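You operate a simulated robot arm through the tools that you are given. There is no shell and no other tool. Be economical: measure what you need, move in short steps, check, and stop when the job is done.

You run a simulated two-armed robot. Do the job below in one go: nothing can be reset, and whatever is moved stays where it is left.

Task
On the packing table, fold the cloth in half and then in half again.

It is judged by the outcome, as a careful person would: the job done as asked, and still so three seconds after it is handed in. It fails if anything else is knocked over, pushed out of place, dropped, spilled or broken. Flat cloth is picked up by pressing the open fingertips on it (5 to 10 N) and closing them slowly along it; thin cloth reads only 2 to 8 mm in the jaws.

Robot
Two 7-joint arms with two-finger grippers on one trunk, on a base that drives. Base frame: it is fixed to the floor where the robot stands at the start and does not move with it; the origin is under the middle of the robot, x ahead of it, y to its left, z up; the surface under the hand at the start is at about z = 0.84. Readings come in m, rad, newtons and seconds.
The left shoulder is at the start at [0.072, 0.175, 1.101], the right one opposite. With the tool pointing down near the work surface each hand reaches from about 0.26 to 0.88 m from the robot's upright axis, wherever it stands, measured 20 degrees to its own side. Places, roughly: packing table [0.6, -0.2, 0.8]. Payload 2.94 kg a hand.
The tool frame of a hand sits at the grasp point between the pads (the TCP): z along the fingers, y along the line on which they close. The tips reach 0.03 m beyond it. Largest opening 0.138 m; the body of the gripper starts 0.109 m behind the TCP.
Orientation is told as [roll, pitch, yaw] about the base's x, y, z axes, in that order, counted from this pose: with the fingers straight down and closing along the base's y, the tool's x points along the base's -x, its y along +y and its z along -z.

Tools
- The arms move only by the tool play_rows. It takes "left_moves", "right_moves" or both (then of equal length, played together; a hand with none holds still); each is one flat list of numbers, 7 for each row, row after row: the shift along the tool's x, y, z in cm, then the turn, a rotation vector about the tool's x, y, z in rad, then the finger opening in cm, from 0 to 13.8. In form: [tx, ty, tz, wx, wy, wz, fingers, tx, ty, tz, wx, wy, wz, fingers, ...]. A call has 1 to 20 rows; each row shifts and turns the commanded pose from where the row before left it, along the tool's axes as they then stand. Each row takes 0.2 s and may step no farther than 0.05 m and 0.15 rad from the row before; otherwise, or with a gripper value out of range, the whole call is refused. Where a pose cannot be reached the arm comes as near as it can. A force on the tool above 40 N (or 10 N above the force at the start of the call, whichever is more), or a blocked arm, ends the call early, and 0.2 s more pass. Each finger halts on what it meets, pressing with about 24 N; the grip force reading is that of the motor and also rises with nothing between the fingers. The clock runs only during rows and for 0.2 s after the last one: add rows that do not move to give the fingers time. The reply holds the time, the measured pose of the TCP, the force on the tool along the base axes, the opening and the grip force, in the units named above and with some noise, with the torque about the TCP (base axes, N m) and any sound that the robot's microphone picked up.
- Cameras (640 x 400 px; columns grow to the right, rows downward): "scene" is now at [0.1608, -0.0108, 1.5646]; the picture's right is [-0.17, -0.98, 0.00], its down [-0.83, 0.15, -0.54] and it looks along [0.53, -0.09, -0.84] (base axes); focal length 252 px, centre (320, 200). "left" rides on the left gripper at [0.071, -0.019, -0.146] in its tool frame; the picture's right is [0.26, 0.96, 0.00], its down [-0.85, 0.23, -0.48] and it looks along [-0.46, 0.13, 0.88] (tool axes); focal length 280 px, centre (320, 200). "right" rides on the right gripper at [0.071, 0.019, -0.146] in its tool frame; the picture's right is [-0.26, 0.97, 0.00], its down [-0.85, -0.23, -0.48] and it looks along [-0.46, -0.12, 0.88] (tool axes); focal length 280 px, centre (320, 200). There is no depth. A picture from a camera that has moved, and an enlarged one, comes with that camera's place and axes in the base frame and with its lens.
- snapshot(camera): a new picture of that camera. The clock stands still meanwhile.
- slide_trunk(by): slides the trunk up (or, below 0, down) by that many m; the arms and the scene camera ride with it, the base frame stays. It gives what a move gives, with no picture.
- steer(legs): drives the robot by 1 to 6 legs, each [ahead, turn to the left] in m and rad, along the robot's own axes; the way and the turn of a leg run together, so that a leg with both is an arc; at most 1.5 m and 3.142 rad a leg. The arms and the cameras ride along, it lands a little off, and it stops where it bumps. It gives what a move gives.
- pan_tilt(pan, tilt): turns the head with the scene camera to pan (to the left, within 2.094 rad either way) and tilt (down, from -0.506 to 1.204), counted from straight ahead of the robot. It gives what a move gives.
- zoom(camera, box): a new picture of the part [left, top, right, bottom] of that camera's present view, enlarged. The clock stands still meanwhile.
- close_job(): hands the job in; it is judged then, once.

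Go step by step. Nothing tells you exact positions but the pictures and the camera data: compare them with the known pose of the tool, close in by small moves and look again before you grip or let go. The budget is 120 turns and 100 pictures, counting those below and the enlarged ones. Unless the task says otherwise, let go and move clear before handing in, and close with one line.

The tools are called as name(argument=value, ...) on one line, values as JSON. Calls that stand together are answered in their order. play_rows: Moves the arms, as the interface text tells. Its arguments: {"type":"object","properties":{"left_moves":{"type":"array","items":{"type":"number"}},"right_moves":{"type":"array","items":{"type":"number"}}},"required":[]} The other tools are called the same way: slide_trunk (by) slides the trunk up or down; steer (legs) drives the base; pan_tilt (pan, tilt) turns the head that bears the scene camera; snapshot (camera) takes a picture; zoom (camera, box) takes an enlarged picture of a part of a camera's view; close_job () hands the job in.

At the start:

```text
time_s: 0.0
left_position: [0.569, 0.319, 1.0488]
left_tool_rot: [0.0, 0.001, 0.001]
left_wrist_force: [0.5, -0.7, 0.5]
left_moment: [0.03, -0.01, 0.0]
left_opening: 0.1379
left_gripper_force: 0.1
right_position: [0.5768, -0.1197, 1.0711]
right_tool_rot: [0.0, 0.001, 0.001]
right_wrist_force: [0.7, -0.4, -0.5]
right_moment: [0.0, -0.01, 0.0]
right_opening: 0.1381
right_gripper_force: 0.1
trunk travel left (down, up): [-0.275, 0.459]
robot x, y, heading: [0.0021, -0.0038, -0.006]
head pan, tilt: [-0.175, 1.004]
```

scene: 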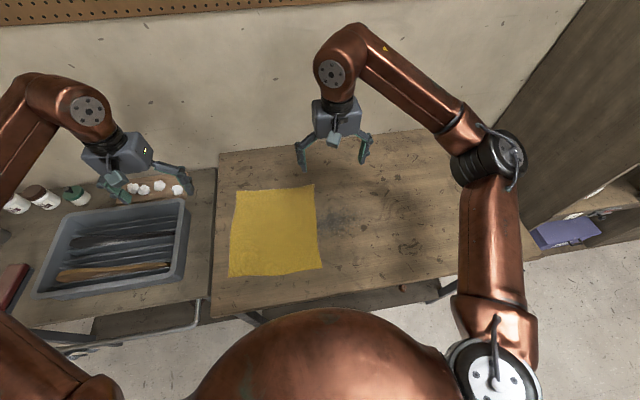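
right: 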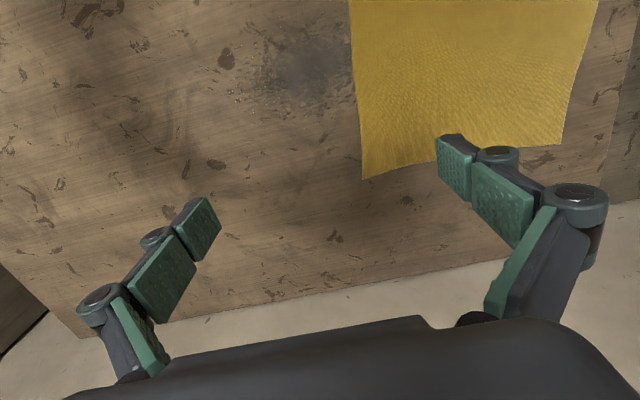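
left: 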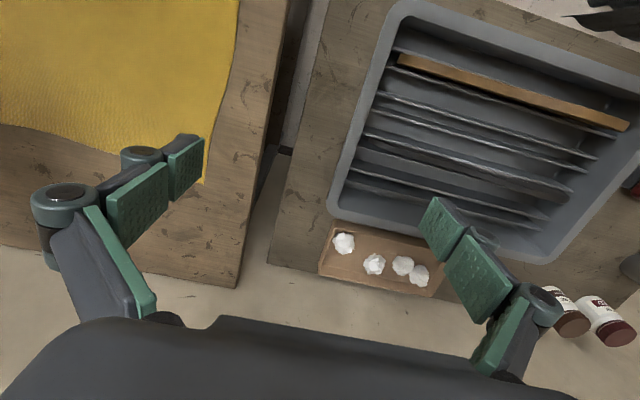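

The cloth lies at about x 0.39–0.70, y −0.07–0.20. It is turned slightly. I'll zoom in to measure its corners.

zoom(camera="scene", box=[200, 170, 360, 290])

```text
3.33 times, centred on (280, 230) of scene
camera zoom: at [0.1608, -0.0108, 1.5646], right [-0.17, -0.98, 0.0], down [-0.83, 0.15, -0.54], along [0.53, -0.09, -0.84], focal length 839 px, centre (453, 100)
```

zoom: 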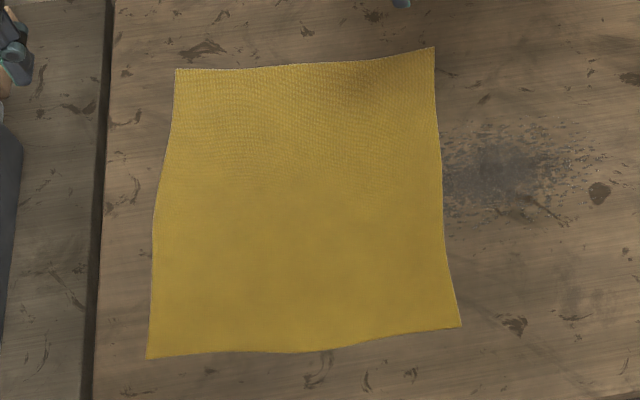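

The cloth is about 0.27 (y) × 0.30 m (x), turned about −4°. I'll fold the far edge over the near one, so first I bring both hands above the far corners.

play_rows(left_moves=[-2.02, -2.57, 1.65, 0, 0, 0.0117, 3.5, -2.02, -2.57, 1.65, 0, 0, 0.0117, 3.5, -2.02, -2.57, 1.65, 0, 0, 0.0117, 3.5, -2.02, -2.57, 1.65, 0, 0, 0.0117, 3.5, -2.02, -2.57, 1.65, 0, 0, 0.0117, 3.5, -2.02, -2.57, 1.65, 0, 0, 0.0117, 3.5, 0, 0, 0, 0, 0, 0, 3.5, 0, 0, 0, 0, 0, 0, 3.5], right_moves=[-1.62, 1.05, 2.02, 0, 0, 0.0117, 3.5, -1.62, 1.05, 2.02, 0, 0, 0.0117, 3.5, -1.62, 1.05, 2.02, 0, 0, 0.0117, 3.5, -1.62, 1.05, 2.02, 0, 0, 0.0117, 3.5, -1.62, 1.05, 2.02, 0, 0, 0.0117, 3.5, -1.62, 1.05, 2.02, 0, 0, 0.0117, 3.5, 0, 0, 0, 0, 0, 0, 3.5, 0, 0, 0, 0, 0, 0, 3.5])

snapshot(camera="left")

snapshot(camera="right")

```text
time_s: 1.8
left_position: [0.6854, 0.1612, 0.9499]
left_tool_rot: [0.001, -0.001, -0.071]
left_wrist_force: [0.9, -1.2, -0.1]
left_moment: [-0.02, 0.03, 0.02]
left_opening: 0.0352
left_gripper_force: 0.0
right_position: [0.6749, -0.0589, 0.9503]
right_tool_rot: [-0.001, 0.001, -0.071]
right_wrist_force: [0.7, 0.0, -0.6]
right_moment: [0.02, 0.03, -0.01]
right_opening: 0.0351
right_gripper_force: 0.1
trunk travel left (down, up): [-0.275, 0.459]
robot x, y, heading: [0.0006, -0.0043, -0.001]
head pan, tilt: [-0.175, 1.004]
```

```text
95 pictures are left
camera left: at [0.6125, 0.1482, 1.0956], right [-0.19, 0.98, 0.0], down [0.86, 0.17, 0.48], along [0.47, 0.09, -0.88], focal length 280 px, centre (320, 200)
```

left: 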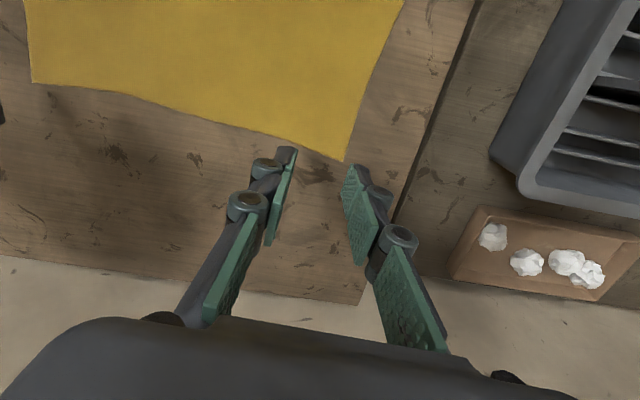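

```text
94 pictures are left
camera right: at [0.6051, -0.0353, 1.0965], right [0.33, 0.94, 0.0], down [0.83, -0.29, 0.48], along [0.45, -0.16, -0.88], focal length 280 px, centre (320, 200)
```

right: 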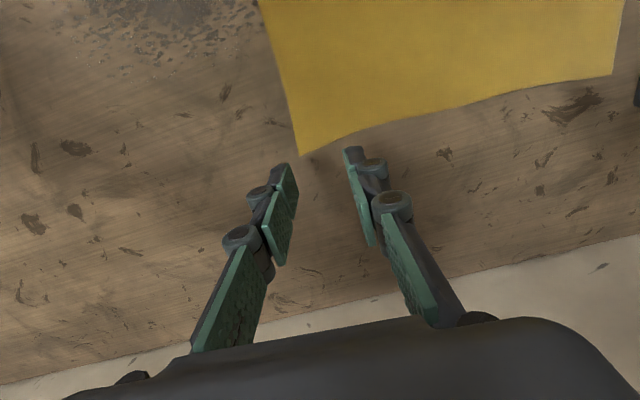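

Both wrist views put the corners at (0.704, 0.189) and (0.685, −0.084), which agrees with the scene view and a surface at z 0.84. Next I descend to just above the cloth.

play_rows(left_moves=[-0.4, 0.4, 1.5, 0, 0, 0, 3.5, 0, 0, 1.5, 0, 0, 0, 3.5, 0, 0, 1.5, 0, 0, 0, 3.5, 0, 0, 1.5, 0, 0, 0, 3.5, 0, 0, 1.2, 0, 0, 0, 3.5, 0, 0, 0, 0, 0, 0, 3.5], right_moves=[0, 0.2, 1.5, 0, 0, 0, 3.5, 0, 0, 1.5, 0, 0, 0, 3.5, 0, 0, 1.5, 0, 0, 0, 3.5, 0, 0, 1.5, 0, 0, 0, 3.5, 0, 0, 1.2, 0, 0, 0, 3.5, 0, 0, 0, 0, 0, 0, 3.5])

snapshot(camera="left")

snapshot(camera="right")

```text
time_s: 3.2
left_position: [0.6915, 0.1661, 0.8764]
left_tool_rot: [0.001, 0.001, -0.071]
left_wrist_force: [-0.2, 0.3, -0.5]
left_moment: [-0.01, 0.01, -0.01]
left_opening: 0.0351
left_gripper_force: 0.0
right_position: [0.6752, -0.0577, 0.8778]
right_tool_rot: [0.001, 0.0, -0.07]
right_wrist_force: [-0.7, 0.5, 0.3]
right_moment: [-0.02, -0.02, -0.02]
right_opening: 0.035
right_gripper_force: 0.1
trunk travel left (down, up): [-0.275, 0.459]
robot x, y, heading: [0.0033, -0.0001, -0.004]
head pan, tilt: [-0.175, 1.004]
```

```text
93 pictures are left
camera left: at [0.619, 0.1523, 1.0228], right [-0.19, 0.98, 0.0], down [0.86, 0.17, 0.48], along [0.47, 0.09, -0.88], focal length 280 px, centre (320, 200)
```

left: 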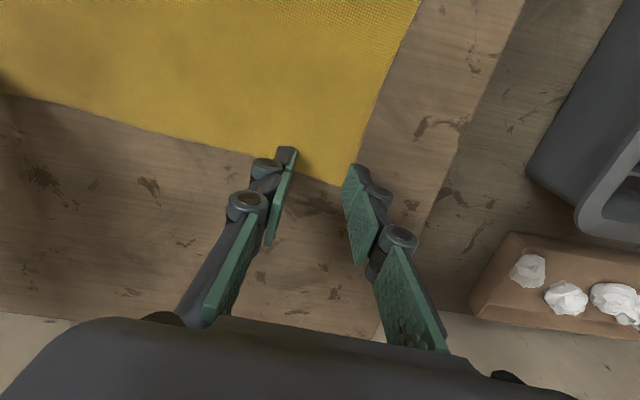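

```text
92 pictures are left
camera right: at [0.6061, -0.0334, 1.0224], right [0.33, 0.94, 0.0], down [0.83, -0.29, 0.48], along [0.45, -0.16, -0.88], focal length 280 px, centre (320, 200)
```

right: 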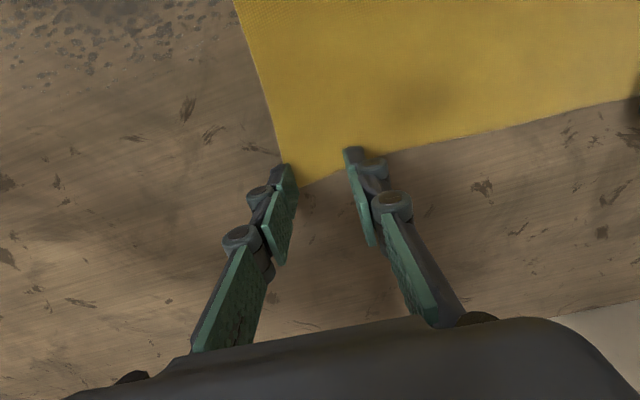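

The tips hover about 6–8 mm above the cloth, and the outer fingers are right at the side edges. I'll move inward a little and press down gently.

play_rows(left_moves=[0.3, -0.8, 0, 0, 0, 0, 3.5, 0, 0, 0.2, 0, 0, 0, 3.5, 0, 0, 0.2, 0, 0, 0, 3.5, 0, 0, 0.2, 0, 0, 0, 3.5, 0, 0, 0.1, 0, 0, 0, 3.5, 0, 0, 0, 0, 0, 0, 3.5], right_moves=[0.3, 0.8, 0, 0, 0, 0, 3.5, 0, 0, 0.2, 0, 0, 0, 3.5, 0, 0, 0.2, 0, 0, 0, 3.5, 0, 0, 0.2, 0, 0, 0, 3.5, 0, 0, 0.2, 0, 0, 0, 3.5, 0, 0, 0, 0, 0, 0, 3.5])

```text
time_s: 4.6
left_position: [0.6877, 0.1582, 0.8725]
left_tool_rot: [-0.001, -0.001, -0.07]
left_wrist_force: [0.2, 0.8, 1.6]
left_moment: [0.02, -0.02, 0.0]
left_opening: 0.0351
left_gripper_force: 0.0
right_position: [0.673, -0.0492, 0.8706]
right_tool_rot: [0.003, 0.0, -0.069]
right_wrist_force: [1.5, -1.6, 12.4]
right_moment: [-0.24, 0.01, 0.04]
right_opening: 0.0349
right_gripper_force: 0.1
trunk travel left (down, up): [-0.275, 0.459]
robot x, y, heading: [-0.0003, -0.0008, 0.001]
head pan, tilt: [-0.175, 1.004]
```

play_rows(left_moves=[0, 0, 0.1, 0, 0, 0, 3.5, 0, 0, 0.05, 0, 0, 0, 3.5], right_moves=[0, 0, -0.05, 0, 0, 0, 3.5, 0, 0, 0, 0, 0, 0, 3.5])

```text
time_s: 5.2
left_position: [0.687, 0.1569, 0.871]
left_tool_rot: [-0.001, -0.001, -0.069]
left_wrist_force: [1.9, 1.0, 5.8]
left_moment: [0.04, -0.04, -0.05]
left_opening: 0.0348
left_gripper_force: 0.0
right_position: [0.6735, -0.0497, 0.871]
right_tool_rot: [0.001, -0.001, -0.069]
right_wrist_force: [3.0, -3.1, 14.4]
right_moment: [-0.26, -0.07, 0.01]
right_opening: 0.0355
right_gripper_force: 0.1
trunk travel left (down, up): [-0.275, 0.459]
robot x, y, heading: [-0.0029, -0.0007, 0.001]
head pan, tilt: [-0.175, 1.004]
```

play_rows(left_moves=[0, 0, 0.02, 0, 0, 0, 3.5, 0, 0, 0, 0, 0, 0, 3.5], right_moves=[0, 0, -0.08, 0, 0, 0, 3.5, 0, 0, 0, 0, 0, 0, 3.5])

```text
time_s: 5.8
left_position: [0.6883, 0.1571, 0.8718]
left_tool_rot: [-0.001, -0.004, -0.069]
left_wrist_force: [2.1, -1.2, 11.9]
left_moment: [0.02, -0.07, 0.0]
left_opening: 0.0351
left_gripper_force: 0.0
right_position: [0.6719, -0.0477, 0.8708]
right_tool_rot: [-0.001, 0.001, -0.07]
right_wrist_force: [1.9, 0.7, 9.9]
right_moment: [-0.13, -0.04, 0.0]
right_opening: 0.0348
right_gripper_force: 0.0
trunk travel left (down, up): [-0.275, 0.459]
robot x, y, heading: [-0.0007, 0.0048, 0.003]
head pan, tilt: [-0.175, 1.004]
```

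play_rows(left_moves=[0, 0, -0.05, 0, 0, 0, 3.2, 0, 0, 0, 0, 0, 0, 2.8, 0, 0, 0, 0, 0, 0, 2.4, 0, 0, 0, 0, 0, 0, 2.0, 0, 0, 0, 0, 0, 0, 1.6, 0, 0, 0, 0, 0, 0, 1.2, 0, 0, 0, 0, 0, 0, 0.8, 0, 0, 0, 0, 0, 0, 0.4, 0, 0, 0, 0, 0, 0, 0, 0, 0, 0, 0, 0, 0, 0, 0, 0, 0, 0, 0, 0, 0], right_moves=[0, 0, -0.03, 0, 0, 0, 3.2, 0, 0, 0, 0, 0, 0, 2.8, 0, 0, 0, 0, 0, 0, 2.4, 0, 0, 0, 0, 0, 0, 2.0, 0, 0, 0, 0, 0, 0, 1.6, 0, 0, 0, 0, 0, 0, 1.2, 0, 0, 0, 0, 0, 0, 0.8, 0, 0, 0, 0, 0, 0, 0.4, 0, 0, 0, 0, 0, 0, 0, 0, 0, 0, 0, 0, 0, 0, 0, 0, 0, 0, 0, 0, 0])

snapshot(camera="left")

snapshot(camera="right")

```text
time_s: 8.2
left_position: [0.688, 0.1572, 0.8707]
left_tool_rot: [0.001, 0.001, -0.069]
left_wrist_force: [0.3, 1.1, 0.4]
left_moment: [-0.02, 0.02, 0.0]
left_opening: 0.0067
left_gripper_force: 23.6
right_position: [0.6747, -0.0485, 0.8698]
right_tool_rot: [0.002, 0.002, -0.07]
right_wrist_force: [0.2, 0.0, 0.5]
right_moment: [0.01, 0.04, 0.01]
right_opening: 0.0001
right_gripper_force: 23.8
trunk travel left (down, up): [-0.275, 0.459]
robot x, y, heading: [-0.0047, 0.0004, 0.003]
head pan, tilt: [-0.175, 1.004]
```

```text
91 pictures are left
camera left: at [0.6153, 0.1439, 1.0157], right [-0.19, 0.98, 0.0], down [0.86, 0.17, 0.48], along [0.47, 0.09, -0.88], focal length 280 px, centre (320, 200)
```

left: 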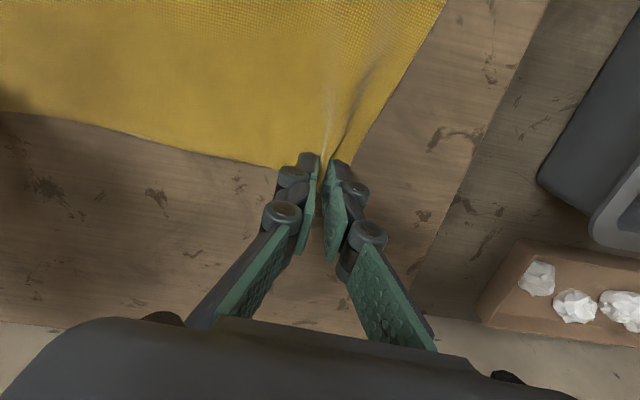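

```text
90 pictures are left
camera right: at [0.6038, -0.0247, 1.0158], right [0.33, 0.94, 0.0], down [0.83, -0.29, 0.48], along [0.45, -0.16, -0.88], focal length 280 px, centre (320, 200)
```

right: 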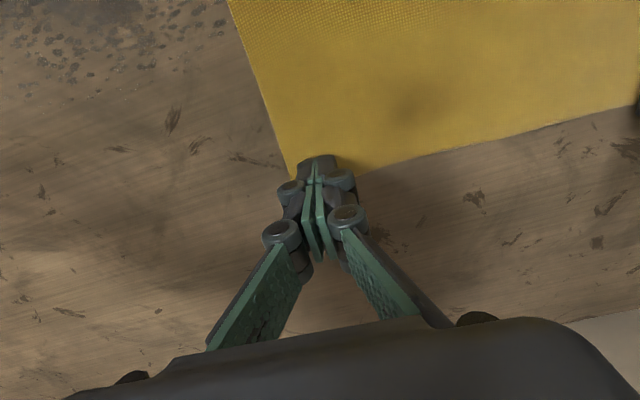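

Left holds the cloth at 6.7 mm, but right closed on nothing. I'll reopen the right hand and press again a bit harder.

play_rows(right_moves=[0, 0, -0.6, 0, 0, 0, 0, 0, 0, 0, 0, 0, 0, 2, 0, 0, 0, 0, 0, 0, 3.5, 0, 0, 0, 0, 0, 0, 3.5, 0, 0, 0.3, 0, 0, 0, 3.5, 0, 0, 0.2, 0, 0, 0, 3.5, 0, 0, 0.1, 0, 0, 0, 3.5, 0, 0, 0.08, 0, 0, 0, 3.5, 0, 0, 0, 0, 0, 0, 3.5, 0, 0, 0, 0, 0, 0, 3.5])

```text
time_s: 10.4
left_position: [0.6882, 0.1587, 0.8701]
left_tool_rot: [0.001, -0.002, -0.07]
left_wrist_force: [-0.1, -0.5, -0.8]
left_moment: [-0.02, -0.01, 0.01]
left_opening: 0.0065
left_gripper_force: 23.9
right_position: [0.674, -0.0487, 0.8705]
right_tool_rot: [0.001, 0.0, -0.069]
right_wrist_force: [2.2, -0.3, 8.7]
right_moment: [0.07, -0.07, -0.01]
right_opening: 0.0352
right_gripper_force: 0.1
trunk travel left (down, up): [-0.275, 0.459]
robot x, y, heading: [-0.0003, 0.0014, 0.003]
head pan, tilt: [-0.175, 1.004]
```

play_rows(right_moves=[0, 0, 0.02, 0, 0, 0, 3.2, 0, 0, 0, 0, 0, 0, 2.8, 0, 0, 0.02, 0, 0, 0, 2.4, 0, 0, 0, 0, 0, 0, 2.0, 0, 0, 0.02, 0, 0, 0, 1.6, 0, 0, 0, 0, 0, 0, 1.2, 0, 0, 0, 0, 0, 0, 0.8, 0, 0, 0, 0, 0, 0, 0.4, 0, 0, 0, 0, 0, 0, 0, 0, 0, 0, 0, 0, 0, 0])

snapshot(camera="right")

```text
time_s: 12.6
left_position: [0.6877, 0.1578, 0.8696]
left_tool_rot: [0.002, 0.0, -0.07]
left_wrist_force: [0.7, -1.9, 0.0]
left_moment: [-0.03, -0.01, 0.0]
left_opening: 0.0067
left_gripper_force: 23.2
right_position: [0.6735, -0.0495, 0.8711]
right_tool_rot: [0.0, 0.0, -0.07]
right_wrist_force: [0.4, 0.2, 0.4]
right_moment: [0.04, -0.01, -0.03]
right_opening: 0.0045
right_gripper_force: 20.5
trunk travel left (down, up): [-0.275, 0.459]
robot x, y, heading: [0.0031, -0.0019, -0.005]
head pan, tilt: [-0.175, 1.004]
```

```text
89 pictures are left
camera right: at [0.6042, -0.0249, 1.0151], right [0.33, 0.94, 0.0], down [0.83, -0.29, 0.48], along [0.45, -0.16, -0.88], focal length 280 px, centre (320, 200)
```

right: 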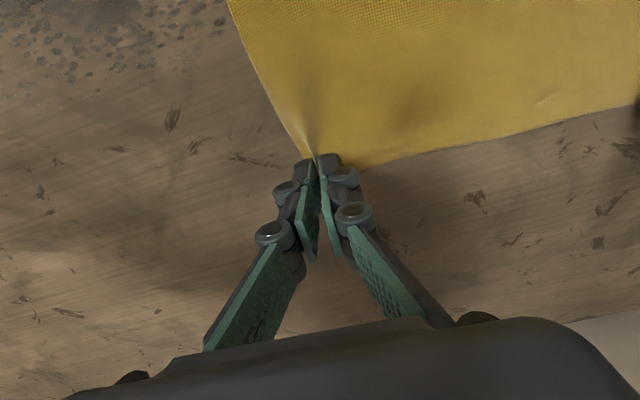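

Both hands now hold (6.7 and 4.5 mm). I'll lift along an arc toward the robot, tilting the fingers forward so the hem turns over, and check partway.

play_rows(left_moves=[0.56, 0, -2.425, 0, -0.1, 0, 0, 0.846, 0, -2.391, 0, -0.1, 0, 0, 1.102, 0, -2.366, 0, -0.1, 0, 0, 1.366, 0, -2.286, 0, -0.1, 0, 0], right_moves=[0.56, 0, -2.425, 0, -0.1, 0, 0, 0.846, 0, -2.391, 0, -0.1, 0, 0, 1.102, 0, -2.366, 0, -0.1, 0, 0, 1.366, 0, -2.286, 0, -0.1, 0, 0])

snapshot(camera="scene")

```text
time_s: 13.6
left_position: [0.6347, 0.1626, 0.9574]
left_tool_rot: [0.0, -0.403, -0.069]
left_wrist_force: [-0.6, -0.7, -1.0]
left_moment: [-0.07, -0.07, -0.07]
left_opening: 0.0063
left_gripper_force: 24.5
right_position: [0.6208, -0.0456, 0.9569]
right_tool_rot: [-0.002, -0.403, -0.069]
right_wrist_force: [-0.9, 1.1, 0.8]
right_moment: [-0.04, 0.0, -0.04]
right_opening: 0.0007
right_gripper_force: 18.6
trunk travel left (down, up): [-0.275, 0.459]
robot x, y, heading: [-0.0026, 0.0018, 0.002]
head pan, tilt: [-0.175, 1.004]
```

```text
88 pictures are left
camera scene: at [0.159, -0.0104, 1.5649], right [-0.17, -0.98, 0.0], down [-0.83, 0.15, -0.54], along [0.53, -0.09, -0.84], focal length 252 px, centre (320, 200)
```

scene: 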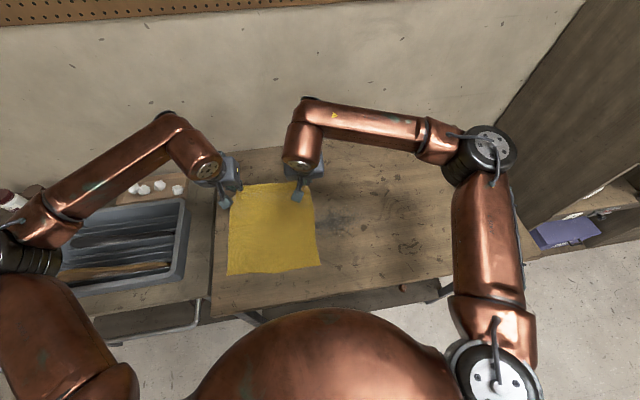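

zoom(camera="scene", box=[200, 150, 360, 290])

snapshot(camera="right")

snapshot(camera="left")

```text
2.86 times, centred on (280, 220) of scene
camera zoom: at [0.159, -0.0104, 1.5649], right [-0.17, -0.98, 0.0], down [-0.83, 0.15, -0.54], along [0.53, -0.09, -0.84], focal length 719 px, centre (434, 143)
```

zoom: 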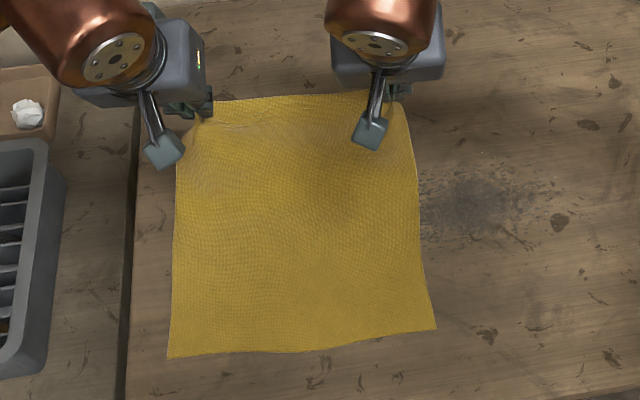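

```text
86 pictures are left
camera right: at [0.5005, -0.0185, 1.0629], right [0.31, 0.95, 0.1], down [0.58, -0.27, 0.77], along [0.76, -0.18, -0.63], focal length 280 px, centre (320, 200)
```

right: 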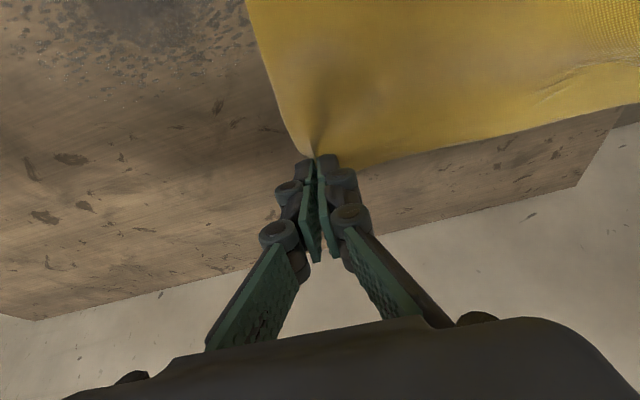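

```text
85 pictures are left
camera left: at [0.5109, 0.1515, 1.0642], right [-0.17, 0.98, -0.1], down [0.61, 0.19, 0.77], along [0.77, 0.07, -0.63], focal length 280 px, centre (320, 200)
```

left: 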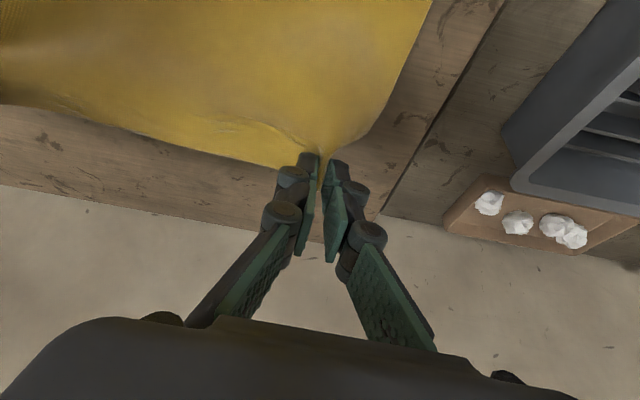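

The right hand still carries the corner but reads only 0.7 mm, too weak a pinch. I'll reverse the arc, lay the edge back and regrip on the right.

play_rows(left_moves=[-1.131, 0, 2.411, 0, 0.1, 0, 0, -0.86, 0, 2.464, 0, 0.1, 0, 0, -0.602, 0, 2.464, 0, 0.1, 0, 0, -0.315, 0, 2.2, 0, 0.1, 0, 0, 0, 0, 0, 0, 0, 0, 0], right_moves=[-1.131, 0, 2.411, 0, 0.1, 0, 0, -0.86, 0, 2.464, 0, 0.1, 0, 0, -0.602, 0, 2.464, 0, 0.1, 0, 0, -0.315, 0, 2.2, 0, 0.1, 0, 0, 0, 0, 0, 0, 0, 0, 0])

play_rows(right_moves=[0, 0, 0, 0, 0, 0, 2, 0, 0, 0, 0, 0, 0, 4, 0, 0, 0, 0, 0, 0, 4, 0, 0, 0, 0, 0, 0, 4])

snapshot(camera="right")

```text
time_s: 14.8
left_position: [0.6893, 0.1573, 0.8723]
left_tool_rot: [0.0, 0.0, -0.07]
left_wrist_force: [-0.9, -1.5, -0.4]
left_moment: [-0.03, -0.03, 0.02]
left_opening: 0.0067
left_gripper_force: 24.3
right_position: [0.6754, -0.0482, 0.8716]
right_tool_rot: [0.001, 0.004, -0.07]
right_wrist_force: [0.2, 2.0, 2.0]
right_moment: [0.02, -0.02, 0.0]
right_opening: 0.0019
right_gripper_force: 27.0
trunk travel left (down, up): [-0.275, 0.459]
robot x, y, heading: [0.0018, 0.004, 0.001]
head pan, tilt: [-0.175, 1.004]
```

```text
time_s: 15.8
left_position: [0.6876, 0.1578, 0.8721]
left_tool_rot: [-0.001, 0.0, -0.07]
left_wrist_force: [0.5, 0.0, 0.0]
left_moment: [0.03, 0.02, 0.0]
left_opening: 0.0068
left_gripper_force: 24.3
right_position: [0.6738, -0.0496, 0.8728]
right_tool_rot: [-0.001, 0.002, -0.069]
right_wrist_force: [0.8, -0.3, 0.5]
right_moment: [0.0, -0.02, -0.02]
right_opening: 0.04
right_gripper_force: 0.1
trunk travel left (down, up): [-0.275, 0.459]
robot x, y, heading: [0.0024, -0.0015, -0.001]
head pan, tilt: [-0.175, 1.004]
```

```text
84 pictures are left
camera right: at [0.6044, -0.0254, 1.0185], right [0.33, 0.94, 0.0], down [0.83, -0.29, 0.47], along [0.45, -0.16, -0.88], focal length 280 px, centre (320, 200)
```

right: 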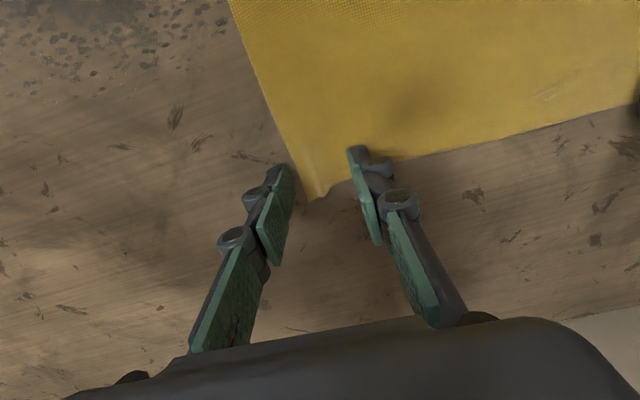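

The cloth is back in place, with its corner showing between the right fingers. I'll shift slightly inward and press again.

play_rows(right_moves=[0.4, 0.6, 0, 0, 0, 0, 4, 0, 0, 0.1, 0, 0, 0, 4, 0, 0, 0.1, 0, 0, 0, 4, 0, 0, 0.1, 0, 0, 0, 4, 0, 0, 0, 0, 0, 0, 4, 0, 0, 0, 0, 0, 0, 4])

```text
time_s: 17.2
left_position: [0.687, 0.1576, 0.8726]
left_tool_rot: [0.001, -0.003, -0.07]
left_wrist_force: [-0.3, 0.2, -0.1]
left_moment: [-0.01, 0.03, 0.0]
left_opening: 0.0066
left_gripper_force: 23.3
right_position: [0.6697, -0.042, 0.8703]
right_tool_rot: [0.001, -0.002, -0.07]
right_wrist_force: [3.9, 0.1, 16.1]
right_moment: [0.18, -0.15, -0.03]
right_opening: 0.041
right_gripper_force: 0.1
trunk travel left (down, up): [-0.275, 0.459]
robot x, y, heading: [0.0013, -0.0016, -0.002]
head pan, tilt: [-0.175, 1.004]
```

play_rows(right_moves=[0, 0, -0.06, 0, 0, 0, 4, 0, 0, 0, 0, 0, 0, 3.6, 0, 0, 0, 0, 0, 0, 3.2, 0, 0, 0, 0, 0, 0, 2.8, 0, 0, 0, 0, 0, 0, 2.4, 0, 0, 0, 0, 0, 0, 2.0, 0, 0, 0, 0, 0, 0, 1.6, 0, 0, 0, 0, 0, 0, 1.2, 0, 0, 0, 0, 0, 0, 0.8, 0, 0, 0, 0, 0, 0, 0.4, 0, 0, 0, 0, 0, 0, 0, 0, 0, 0, 0, 0, 0, 0, 0, 0, 0, 0, 0, 0, 0])

snapshot(camera="right")

```text
time_s: 20.0
left_position: [0.6882, 0.1593, 0.8706]
left_tool_rot: [0.0, 0.001, -0.071]
left_wrist_force: [-0.2, -2.3, -0.3]
left_moment: [-0.09, -0.01, -0.01]
left_opening: 0.0067
left_gripper_force: 23.7
right_position: [0.6697, -0.0419, 0.8697]
right_tool_rot: [0.0, 0.001, -0.069]
right_wrist_force: [-0.4, 2.4, 0.9]
right_moment: [0.06, 0.06, 0.01]
right_opening: 0.0037
right_gripper_force: 20.0
trunk travel left (down, up): [-0.275, 0.459]
robot x, y, heading: [0.0005, 0.0016, 0.007]
head pan, tilt: [-0.175, 1.004]
```

```text
83 pictures are left
camera right: at [0.6001, -0.0181, 1.0145], right [0.33, 0.94, 0.0], down [0.83, -0.29, 0.48], along [0.45, -0.16, -0.88], focal length 280 px, centre (320, 200)
```

right: 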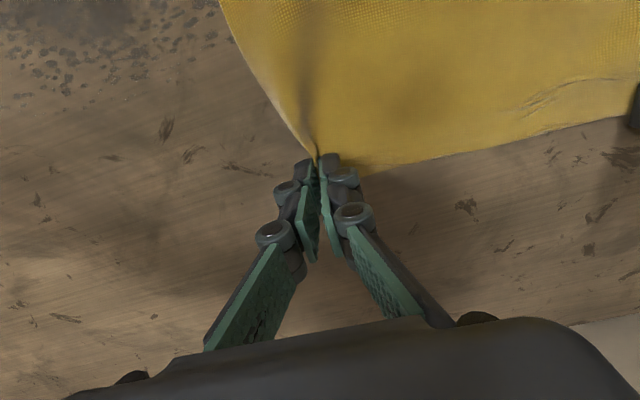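

The right grip is better now: 3.7 mm with a clear ridge. I'll lift along the arc again.

play_rows(left_moves=[0.56, 0, -2.425, 0, -0.1, 0, 0, 0.846, 0, -2.391, 0, -0.1, 0, 0, 1.102, 0, -2.366, 0, -0.1, 0, 0, 1.366, 0, -2.286, 0, -0.1, 0, 0, 0, 0, 0, 0, 0, 0, 0], right_moves=[0.56, 0, -2.425, 0, -0.1, 0, 0, 0.846, 0, -2.391, 0, -0.1, 0, 0, 1.102, 0, -2.366, 0, -0.1, 0, 0, 1.366, 0, -2.286, 0, -0.1, 0, 0, 0, 0, 0, 0, 0, 0, 0])

snapshot(camera="right")

```text
time_s: 21.2
left_position: [0.6347, 0.1606, 0.9572]
left_tool_rot: [0.001, -0.401, -0.07]
left_wrist_force: [0.9, -0.7, -0.5]
left_moment: [-0.07, 0.03, -0.01]
left_opening: 0.0068
left_gripper_force: 23.9
right_position: [0.62, -0.0396, 0.9546]
right_tool_rot: [0.001, -0.4, -0.071]
right_wrist_force: [-0.8, 1.5, 2.0]
right_moment: [0.15, -0.08, 0.03]
right_opening: 0.0007
right_gripper_force: 19.5
trunk travel left (down, up): [-0.275, 0.459]
robot x, y, heading: [0.0023, 0.0007, -0.0]
head pan, tilt: [-0.175, 1.004]
```

```text
82 pictures are left
camera right: at [0.4993, -0.011, 1.0612], right [0.31, 0.95, 0.1], down [0.58, -0.27, 0.77], along [0.75, -0.18, -0.63], focal length 280 px, centre (320, 200)
```

right: 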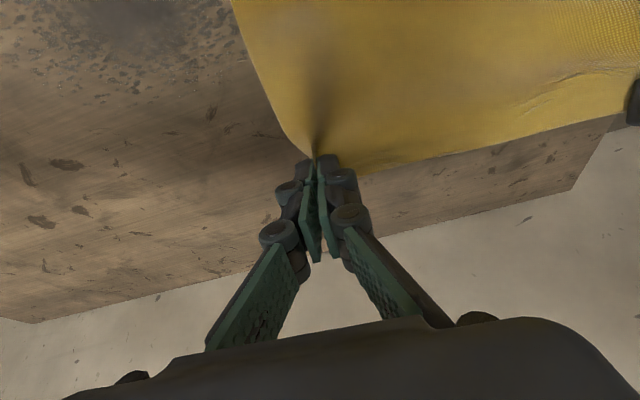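

zoom(camera="right", box=[260, 110, 380, 190])

zoom(camera="left", box=[260, 110, 380, 190])

```text
5.00 times, centred on (320, 150) of right
camera zoom: at [0.4993, -0.011, 1.0612], right [0.31, 0.95, 0.1], down [0.58, -0.27, 0.77], along [0.75, -0.18, -0.63], focal length 1402 px, centre (320, 450)
```

zoom: 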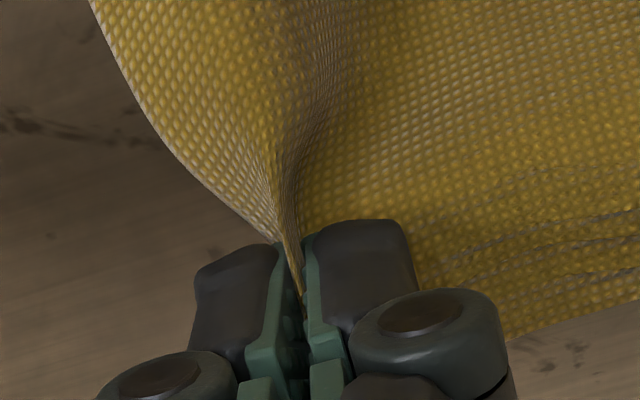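

```text
5.00 times, centred on (320, 150) of left
camera zoom: at [0.5119, 0.15, 1.0646], right [-0.17, 0.98, -0.1], down [0.61, 0.19, 0.77], along [0.77, 0.07, -0.63], focal length 1402 px, centre (320, 450)
```

zoom: 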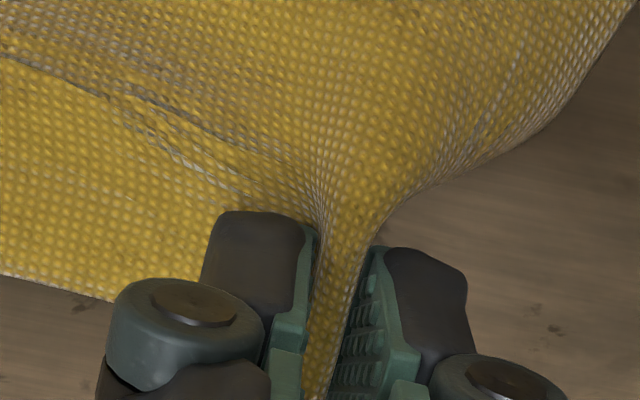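

The close-ups show both ridges truly pinched, so I'll carry on to the top of the arc.

play_rows(left_moves=[1.602, 0, -2.219, 0, -0.1, 0, 0, 1.806, 0, -2.138, 0, -0.1, 0, 0, 2.012, 0, -2.018, 0, -0.1, 0, 0, 2.183, 0, -1.878, 0, -0.1, 0, 0, 0, 0, 0, 0, 0, 0, 0], right_moves=[1.602, 0, -2.219, 0, -0.1, 0, 0, 1.806, 0, -2.138, 0, -0.1, 0, 0, 2.012, 0, -2.018, 0, -0.1, 0, 0, 2.183, 0, -1.878, 0, -0.1, 0, 0, 0, 0, 0, 0, 0, 0, 0])

snapshot(camera="scene")

snapshot(camera="right")

```text
time_s: 22.4
left_position: [0.5283, 0.1664, 0.9885]
left_tool_rot: [0.0, -0.801, -0.069]
left_wrist_force: [-0.8, 1.1, -0.8]
left_moment: [-0.03, -0.02, 0.01]
left_opening: 0.0066
left_gripper_force: 23.9
right_position: [0.5098, -0.0313, 0.9858]
right_tool_rot: [0.004, -0.8, -0.071]
right_wrist_force: [0.5, -0.1, -1.0]
right_moment: [-0.01, -0.01, 0.01]
right_opening: 0.0063
right_gripper_force: 26.1
trunk travel left (down, up): [-0.275, 0.459]
robot x, y, heading: [-0.0005, 0.0004, 0.002]
head pan, tilt: [-0.175, 1.004]
```

```text
79 pictures are left
camera scene: at [0.1611, -0.0115, 1.5645], right [-0.17, -0.98, 0.0], down [-0.83, 0.15, -0.54], along [0.53, -0.09, -0.84], focal length 252 px, centre (320, 200)
```

scene: 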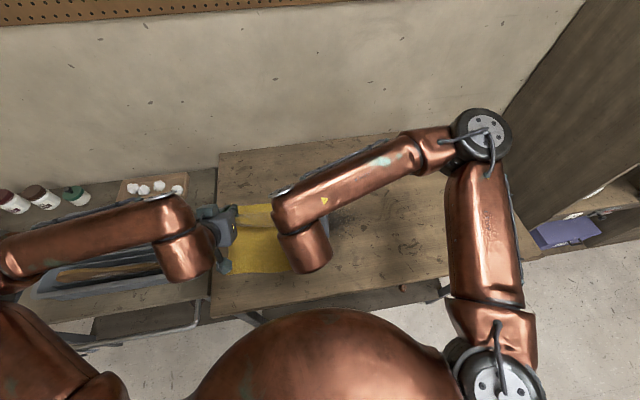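

```text
78 pictures are left
camera right: at [0.3577, -0.0013, 1.0364], right [0.25, 0.95, 0.19], down [0.23, -0.25, 0.94], along [0.94, -0.19, -0.28], focal length 280 px, centre (320, 200)
```

right: 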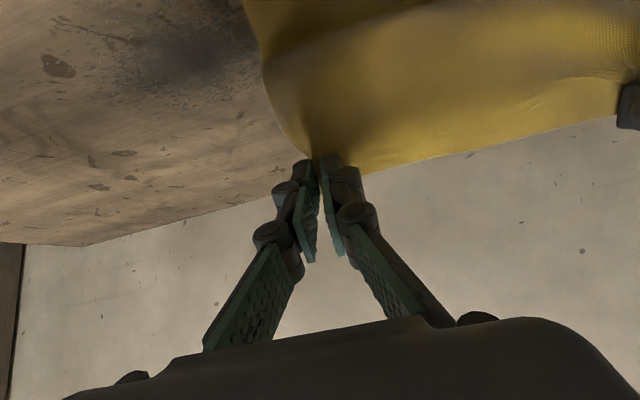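

The cloth is hanging from both hands at mid-fold. Before going lower I'll check the left forearm's clearance from the bin.

zoom(camera="scene", box=[0, 150, 340, 360])

snapshot(camera="left")

```text
1.88 times, centred on (170, 255) of scene
camera zoom: at [0.1611, -0.0115, 1.5645], right [-0.17, -0.98, 0.0], down [-0.83, 0.15, -0.54], along [0.53, -0.09, -0.84], focal length 474 px, centre (602, 96)
```

zoom: 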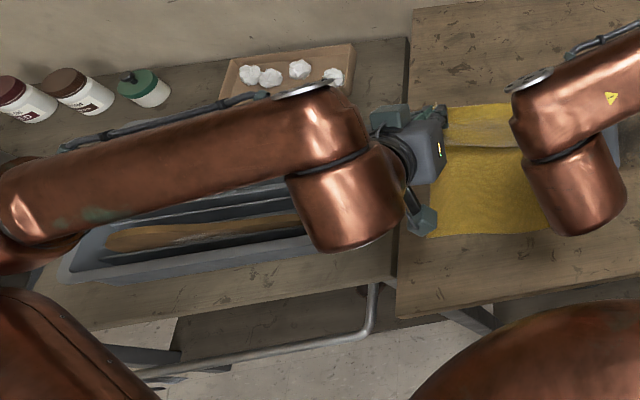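

```text
76 pictures are left
camera left: at [0.3736, 0.1582, 1.0393], right [-0.11, 0.98, -0.19], down [0.26, 0.21, 0.94], along [0.96, 0.06, -0.28], focal length 280 px, centre (320, 200)
```

left: 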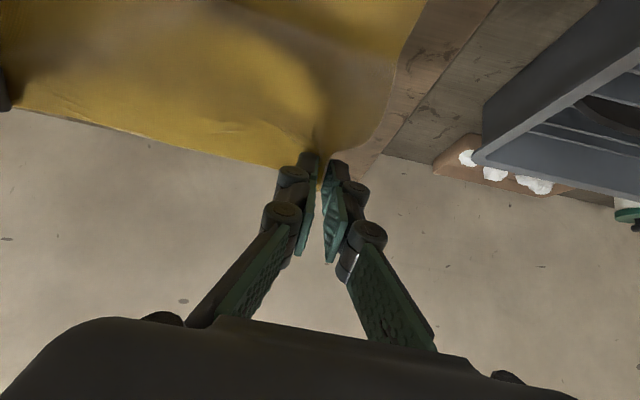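

The forearm sits over the bin's near half. So I'll lower only slightly and then carry the fold back by driving the base, which takes the arm clear of the bin before I descend.

play_rows(left_moves=[1.0, 0, 0.97, 0, 0, 0, 0, 0.43, 0, 0.42, 0, 0, 0, 0], right_moves=[1.0, 0, 0.97, 0, 0, 0, 0, 0.43, 0, 0.42, 0, 0, 0, 0])

steer(legs=[[-0.13, 0]])

snapshot(camera="scene")

snapshot(camera="left")

snapshot(camera="right")

```text
time_s: 23.0
left_position: [0.5294, 0.1676, 0.9683]
left_tool_rot: [-0.001, -0.802, -0.07]
left_wrist_force: [-0.6, -0.8, 0.2]
left_moment: [-0.06, -0.03, -0.03]
left_opening: 0.0067
left_gripper_force: 24.3
right_position: [0.5119, -0.0308, 0.9663]
right_tool_rot: [-0.001, -0.799, -0.07]
right_wrist_force: [-1.6, 0.0, 2.7]
right_moment: [-0.04, -0.06, -0.04]
right_opening: 0.0028
right_gripper_force: 29.9
trunk travel left (down, up): [-0.275, 0.459]
robot x, y, heading: [-0.0003, -0.0014, 0.001]
head pan, tilt: [-0.175, 1.004]
```

```text
time_s: 24.3
left_position: [0.4157, 0.1693, 0.9624]
left_tool_rot: [-0.003, -0.784, -0.068]
left_wrist_force: [-1.5, -1.8, -0.2]
left_moment: [-0.04, -0.14, -0.03]
left_opening: 0.0067
left_gripper_force: 23.9
right_position: [0.3983, -0.0322, 0.9609]
right_tool_rot: [-0.002, -0.785, -0.072]
right_wrist_force: [0.6, 1.0, -1.1]
right_moment: [0.1, -0.02, 0.1]
right_opening: 0.0046
right_gripper_force: 24.2
trunk travel left (down, up): [-0.275, 0.459]
robot x, y, heading: [-0.1258, -0.0009, -0.002]
head pan, tilt: [-0.175, 1.004]
```

```text
75 pictures are left
camera scene: at [0.0815, -0.0105, 1.5636], right [-0.17, -0.98, 0.01], down [-0.85, 0.15, -0.51], along [0.5, -0.09, -0.86], focal length 252 px, centre (320, 200)
```

scene: 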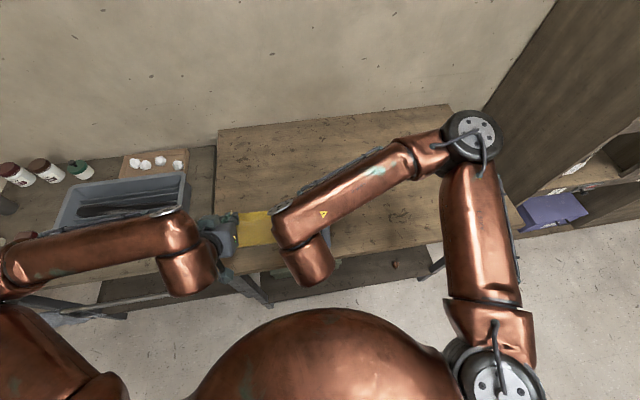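

```text
74 pictures are left
camera left: at [0.2606, 0.1608, 1.0155], right [-0.12, 0.98, -0.19], down [0.28, 0.21, 0.94], along [0.95, 0.06, -0.3], focal length 280 px, centre (320, 200)
```

left: 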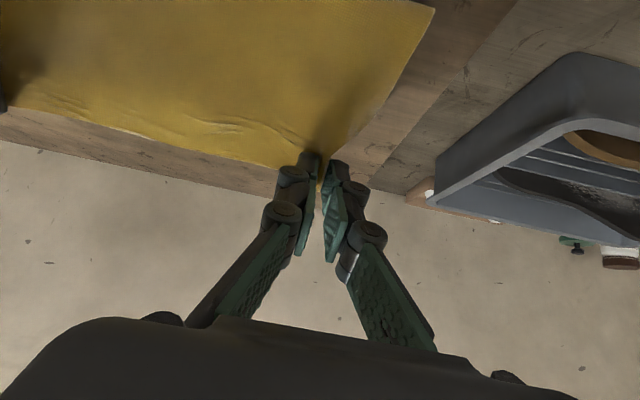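

```text
73 pictures are left
camera right: at [0.2467, -0.0013, 1.013], right [0.25, 0.95, 0.18], down [0.25, -0.25, 0.94], along [0.93, -0.19, -0.3], focal length 280 px, centre (320, 200)
```

right: 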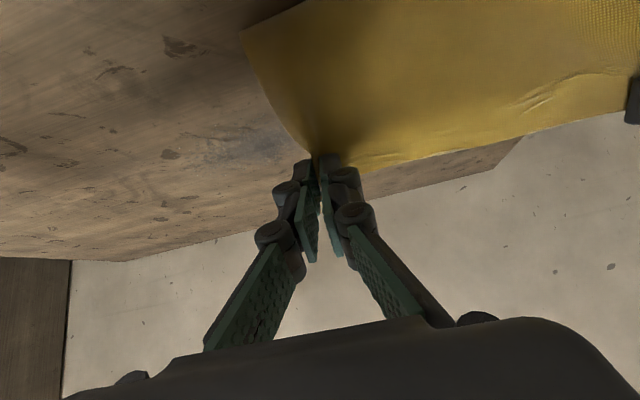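

Both hands still hold the cloth and the arm is clear of the bin. I'll let things settle and read the positions again.

play_rows(left_moves=[0, 0, 0, 0, 0, 0, 0, 0, 0, 0, 0, 0, 0, 0, 0, 0, 0, 0, 0, 0, 0], right_moves=[0, 0, 0, 0, 0, 0, 0, 0, 0, 0, 0, 0, 0, 0, 0, 0, 0, 0, 0, 0, 0])

snapshot(camera="scene")

```text
time_s: 25.1
left_position: [0.3932, 0.168, 0.9707]
left_tool_rot: [-0.001, -0.806, -0.071]
left_wrist_force: [0.1, -3.6, 0.6]
left_moment: [-0.08, 0.04, -0.11]
left_opening: 0.0067
left_gripper_force: 23.6
right_position: [0.3759, -0.032, 0.9692]
right_tool_rot: [0.002, -0.808, -0.077]
right_wrist_force: [2.0, 3.1, 0.7]
right_moment: [0.09, 0.01, 0.08]
right_opening: 0.0036
right_gripper_force: 21.7
trunk travel left (down, up): [-0.275, 0.459]
robot x, y, heading: [-0.133, -0.0003, 0.0]
head pan, tilt: [-0.175, 1.004]
```

```text
72 pictures are left
camera scene: at [0.0487, -0.0105, 1.564], right [-0.17, -0.98, 0.0], down [-0.84, 0.15, -0.53], along [0.52, -0.09, -0.85], focal length 252 px, centre (320, 200)
```

scene: 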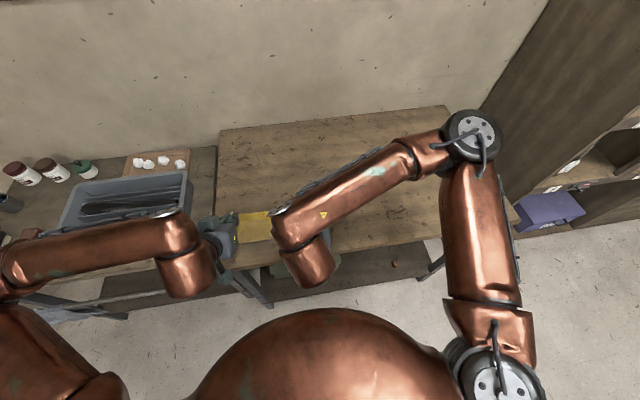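

The tips are about 1.6 cm too far right of the mirror positions. I'll descend to just above the lower layer and make that correction on the way.

play_rows(left_moves=[1.35, 0.27, 0.76, 0, 0, 0, 0, 1.076, 0.27, 1.045, 0, 0, 0, 0, 1.076, 0.27, 1.045, 0, 0, 0, 0, 1.076, 0.27, 1.045, 0, 0, 0, 0, 1.076, 0.27, 1.045, 0, 0, 0, 0, 0.5, 0.25, 0.5, 0, 0, 0, 0, 0, 0, 0, 0, 0, 0, 0], right_moves=[0.87, 0.27, 1.26, 0, 0, 0, 0, 1.076, 0.27, 1.045, 0, 0, 0, 0, 1.076, 0.27, 1.045, 0, 0, 0, 0, 1.076, 0.27, 1.045, 0, 0, 0, 0, 1.076, 0.27, 1.045, 0, 0, 0, 0, 0.5, 0.25, 0.5, 0, 0, 0, 0, 0, 0, 0, 0, 0, 0, 0])

snapshot(camera="scene")

snapshot(camera="left")

snapshot(camera="right")

```text
time_s: 26.7
left_position: [0.3865, 0.1885, 0.8934]
left_tool_rot: [0.003, -0.812, -0.071]
left_wrist_force: [-0.5, -8.1, 0.7]
left_moment: [-0.21, 0.01, -0.15]
left_opening: 0.0068
left_gripper_force: 23.8
left hand out of reach, approached as far as the arm can: row 3
right_position: [0.3721, -0.0156, 0.8917]
right_tool_rot: [0.003, -0.816, -0.075]
right_wrist_force: [-0.9, 8.5, 1.9]
right_moment: [0.17, -0.01, 0.21]
right_opening: 0.0023
right_gripper_force: 26.0
trunk travel left (down, up): [-0.275, 0.459]
robot x, y, heading: [-0.129, -0.0032, -0.0]
head pan, tilt: [-0.175, 1.004]
```

```text
71 pictures are left
camera scene: at [0.0308, -0.0108, 1.5648], right [-0.17, -0.98, 0.0], down [-0.83, 0.15, -0.54], along [0.53, -0.09, -0.84], focal length 252 px, centre (320, 200)
```

scene: 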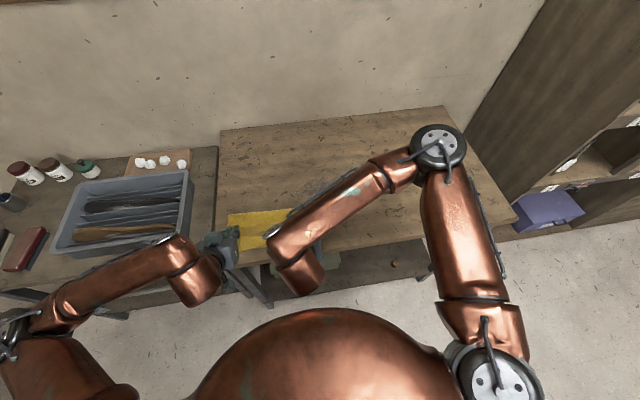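

```text
70 pictures are left
camera left: at [0.2298, 0.1804, 0.9416], right [-0.11, 0.98, -0.19], down [0.25, 0.21, 0.94], along [0.96, 0.06, -0.27], focal length 280 px, centre (320, 200)
```

left: 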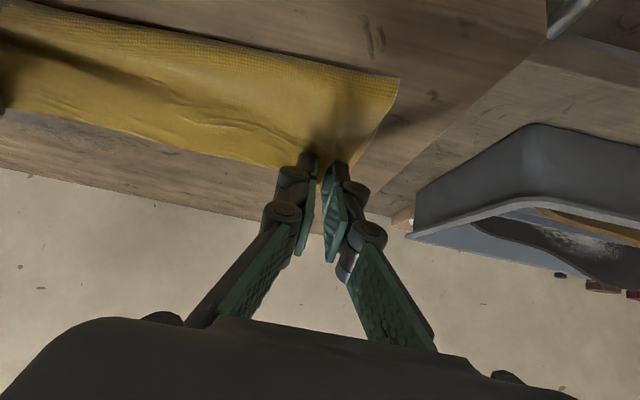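

```text
69 pictures are left
camera right: at [0.2192, 0.0147, 0.9387], right [0.25, 0.95, 0.19], down [0.22, -0.25, 0.94], along [0.94, -0.19, -0.27], focal length 280 px, centre (320, 200)
```

right: 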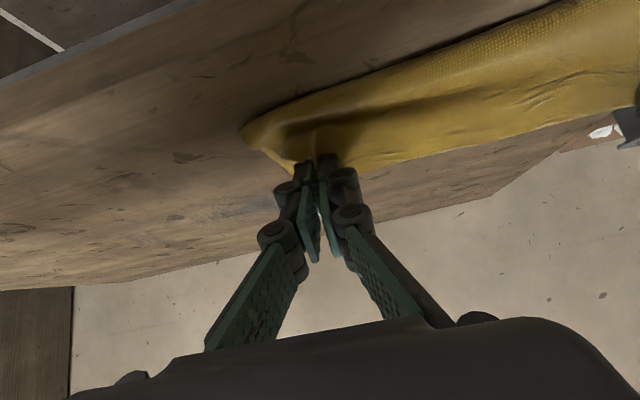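

The cloth is nearly laid down. It is a little taut between the hands, so I'll ease them together, shift the right hand forward slightly, and come down the last bit.

play_rows(left_moves=[0.35, -0.2, 0.35, 0, 0, 0, 0, 0.4, -0.15, 0.4, 0, 0, 0, 0, 0.4, 0, 0.38, 0, 0, 0, 0, 0, 0, 0, 0, 0, 0, 0], right_moves=[0.1, 0.2, 0.6, 0, 0, 0, 0, 0.2, 0.15, 0.6, 0, 0, 0, 0, 0.4, 0, 0.38, 0, 0, 0, 0, 0, 0, 0, 0, 0, 0, 0])

snapshot(camera="left")

snapshot(camera="right")

zoom(camera="scene", box=[180, 180, 380, 305])

```text
time_s: 27.7
left_position: [0.3859, 0.1861, 0.8763]
left_tool_rot: [0.0, -0.816, -0.07]
left_wrist_force: [0.5, -0.5, -0.6]
left_moment: [-0.01, 0.02, -0.03]
left_opening: 0.0064
left_gripper_force: 24.4
right_position: [0.3798, -0.0124, 0.8741]
right_tool_rot: [0.002, -0.818, -0.075]
right_wrist_force: [3.1, 1.1, -5.0]
right_moment: [0.06, 0.09, 0.04]
right_opening: 0.0007
right_gripper_force: 20.0
trunk travel left (down, up): [-0.275, 0.459]
robot x, y, heading: [-0.1281, -0.0002, 0.005]
head pan, tilt: [-0.175, 1.004]
```

```text
68 pictures are left
camera left: at [0.2297, 0.1774, 0.9247], right [-0.11, 0.98, -0.19], down [0.25, 0.21, 0.94], along [0.96, 0.06, -0.27], focal length 280 px, centre (320, 200)
```

left: 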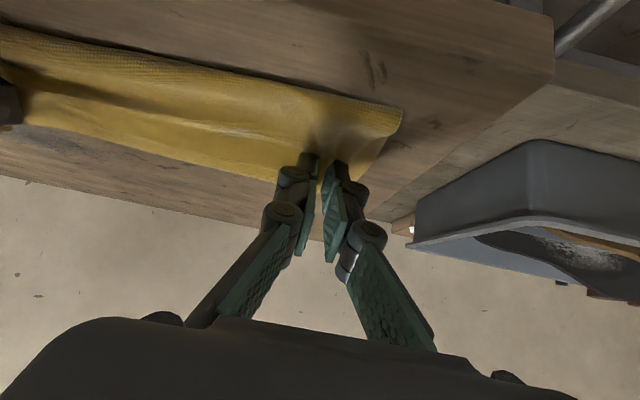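

```text
67 pictures are left
camera right: at [0.2266, 0.0175, 0.9224], right [0.25, 0.95, 0.19], down [0.22, -0.25, 0.94], along [0.94, -0.19, -0.27], focal length 280 px, centre (320, 200)
```

right: 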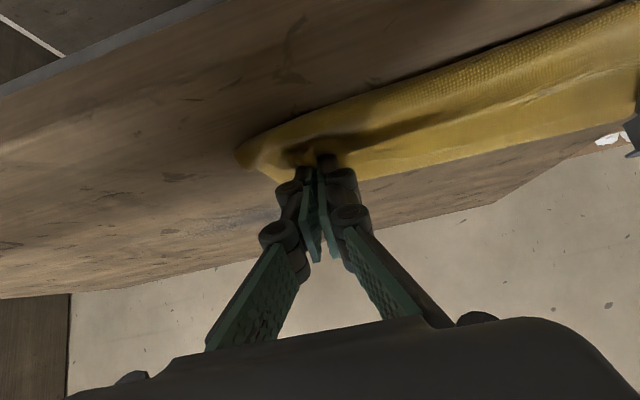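

```text
3.20 times, centred on (280, 242) of scene
camera zoom: at [0.0312, -0.0108, 1.5647], right [-0.17, -0.98, 0.0], down [-0.83, 0.15, -0.54], along [0.53, -0.09, -0.84], focal length 806 px, centre (448, 64)
```

zoom: 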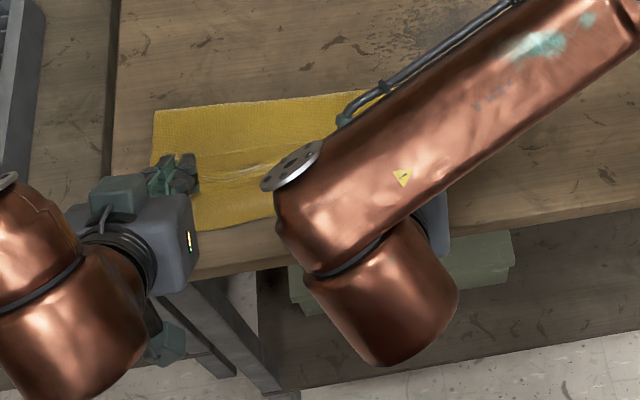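

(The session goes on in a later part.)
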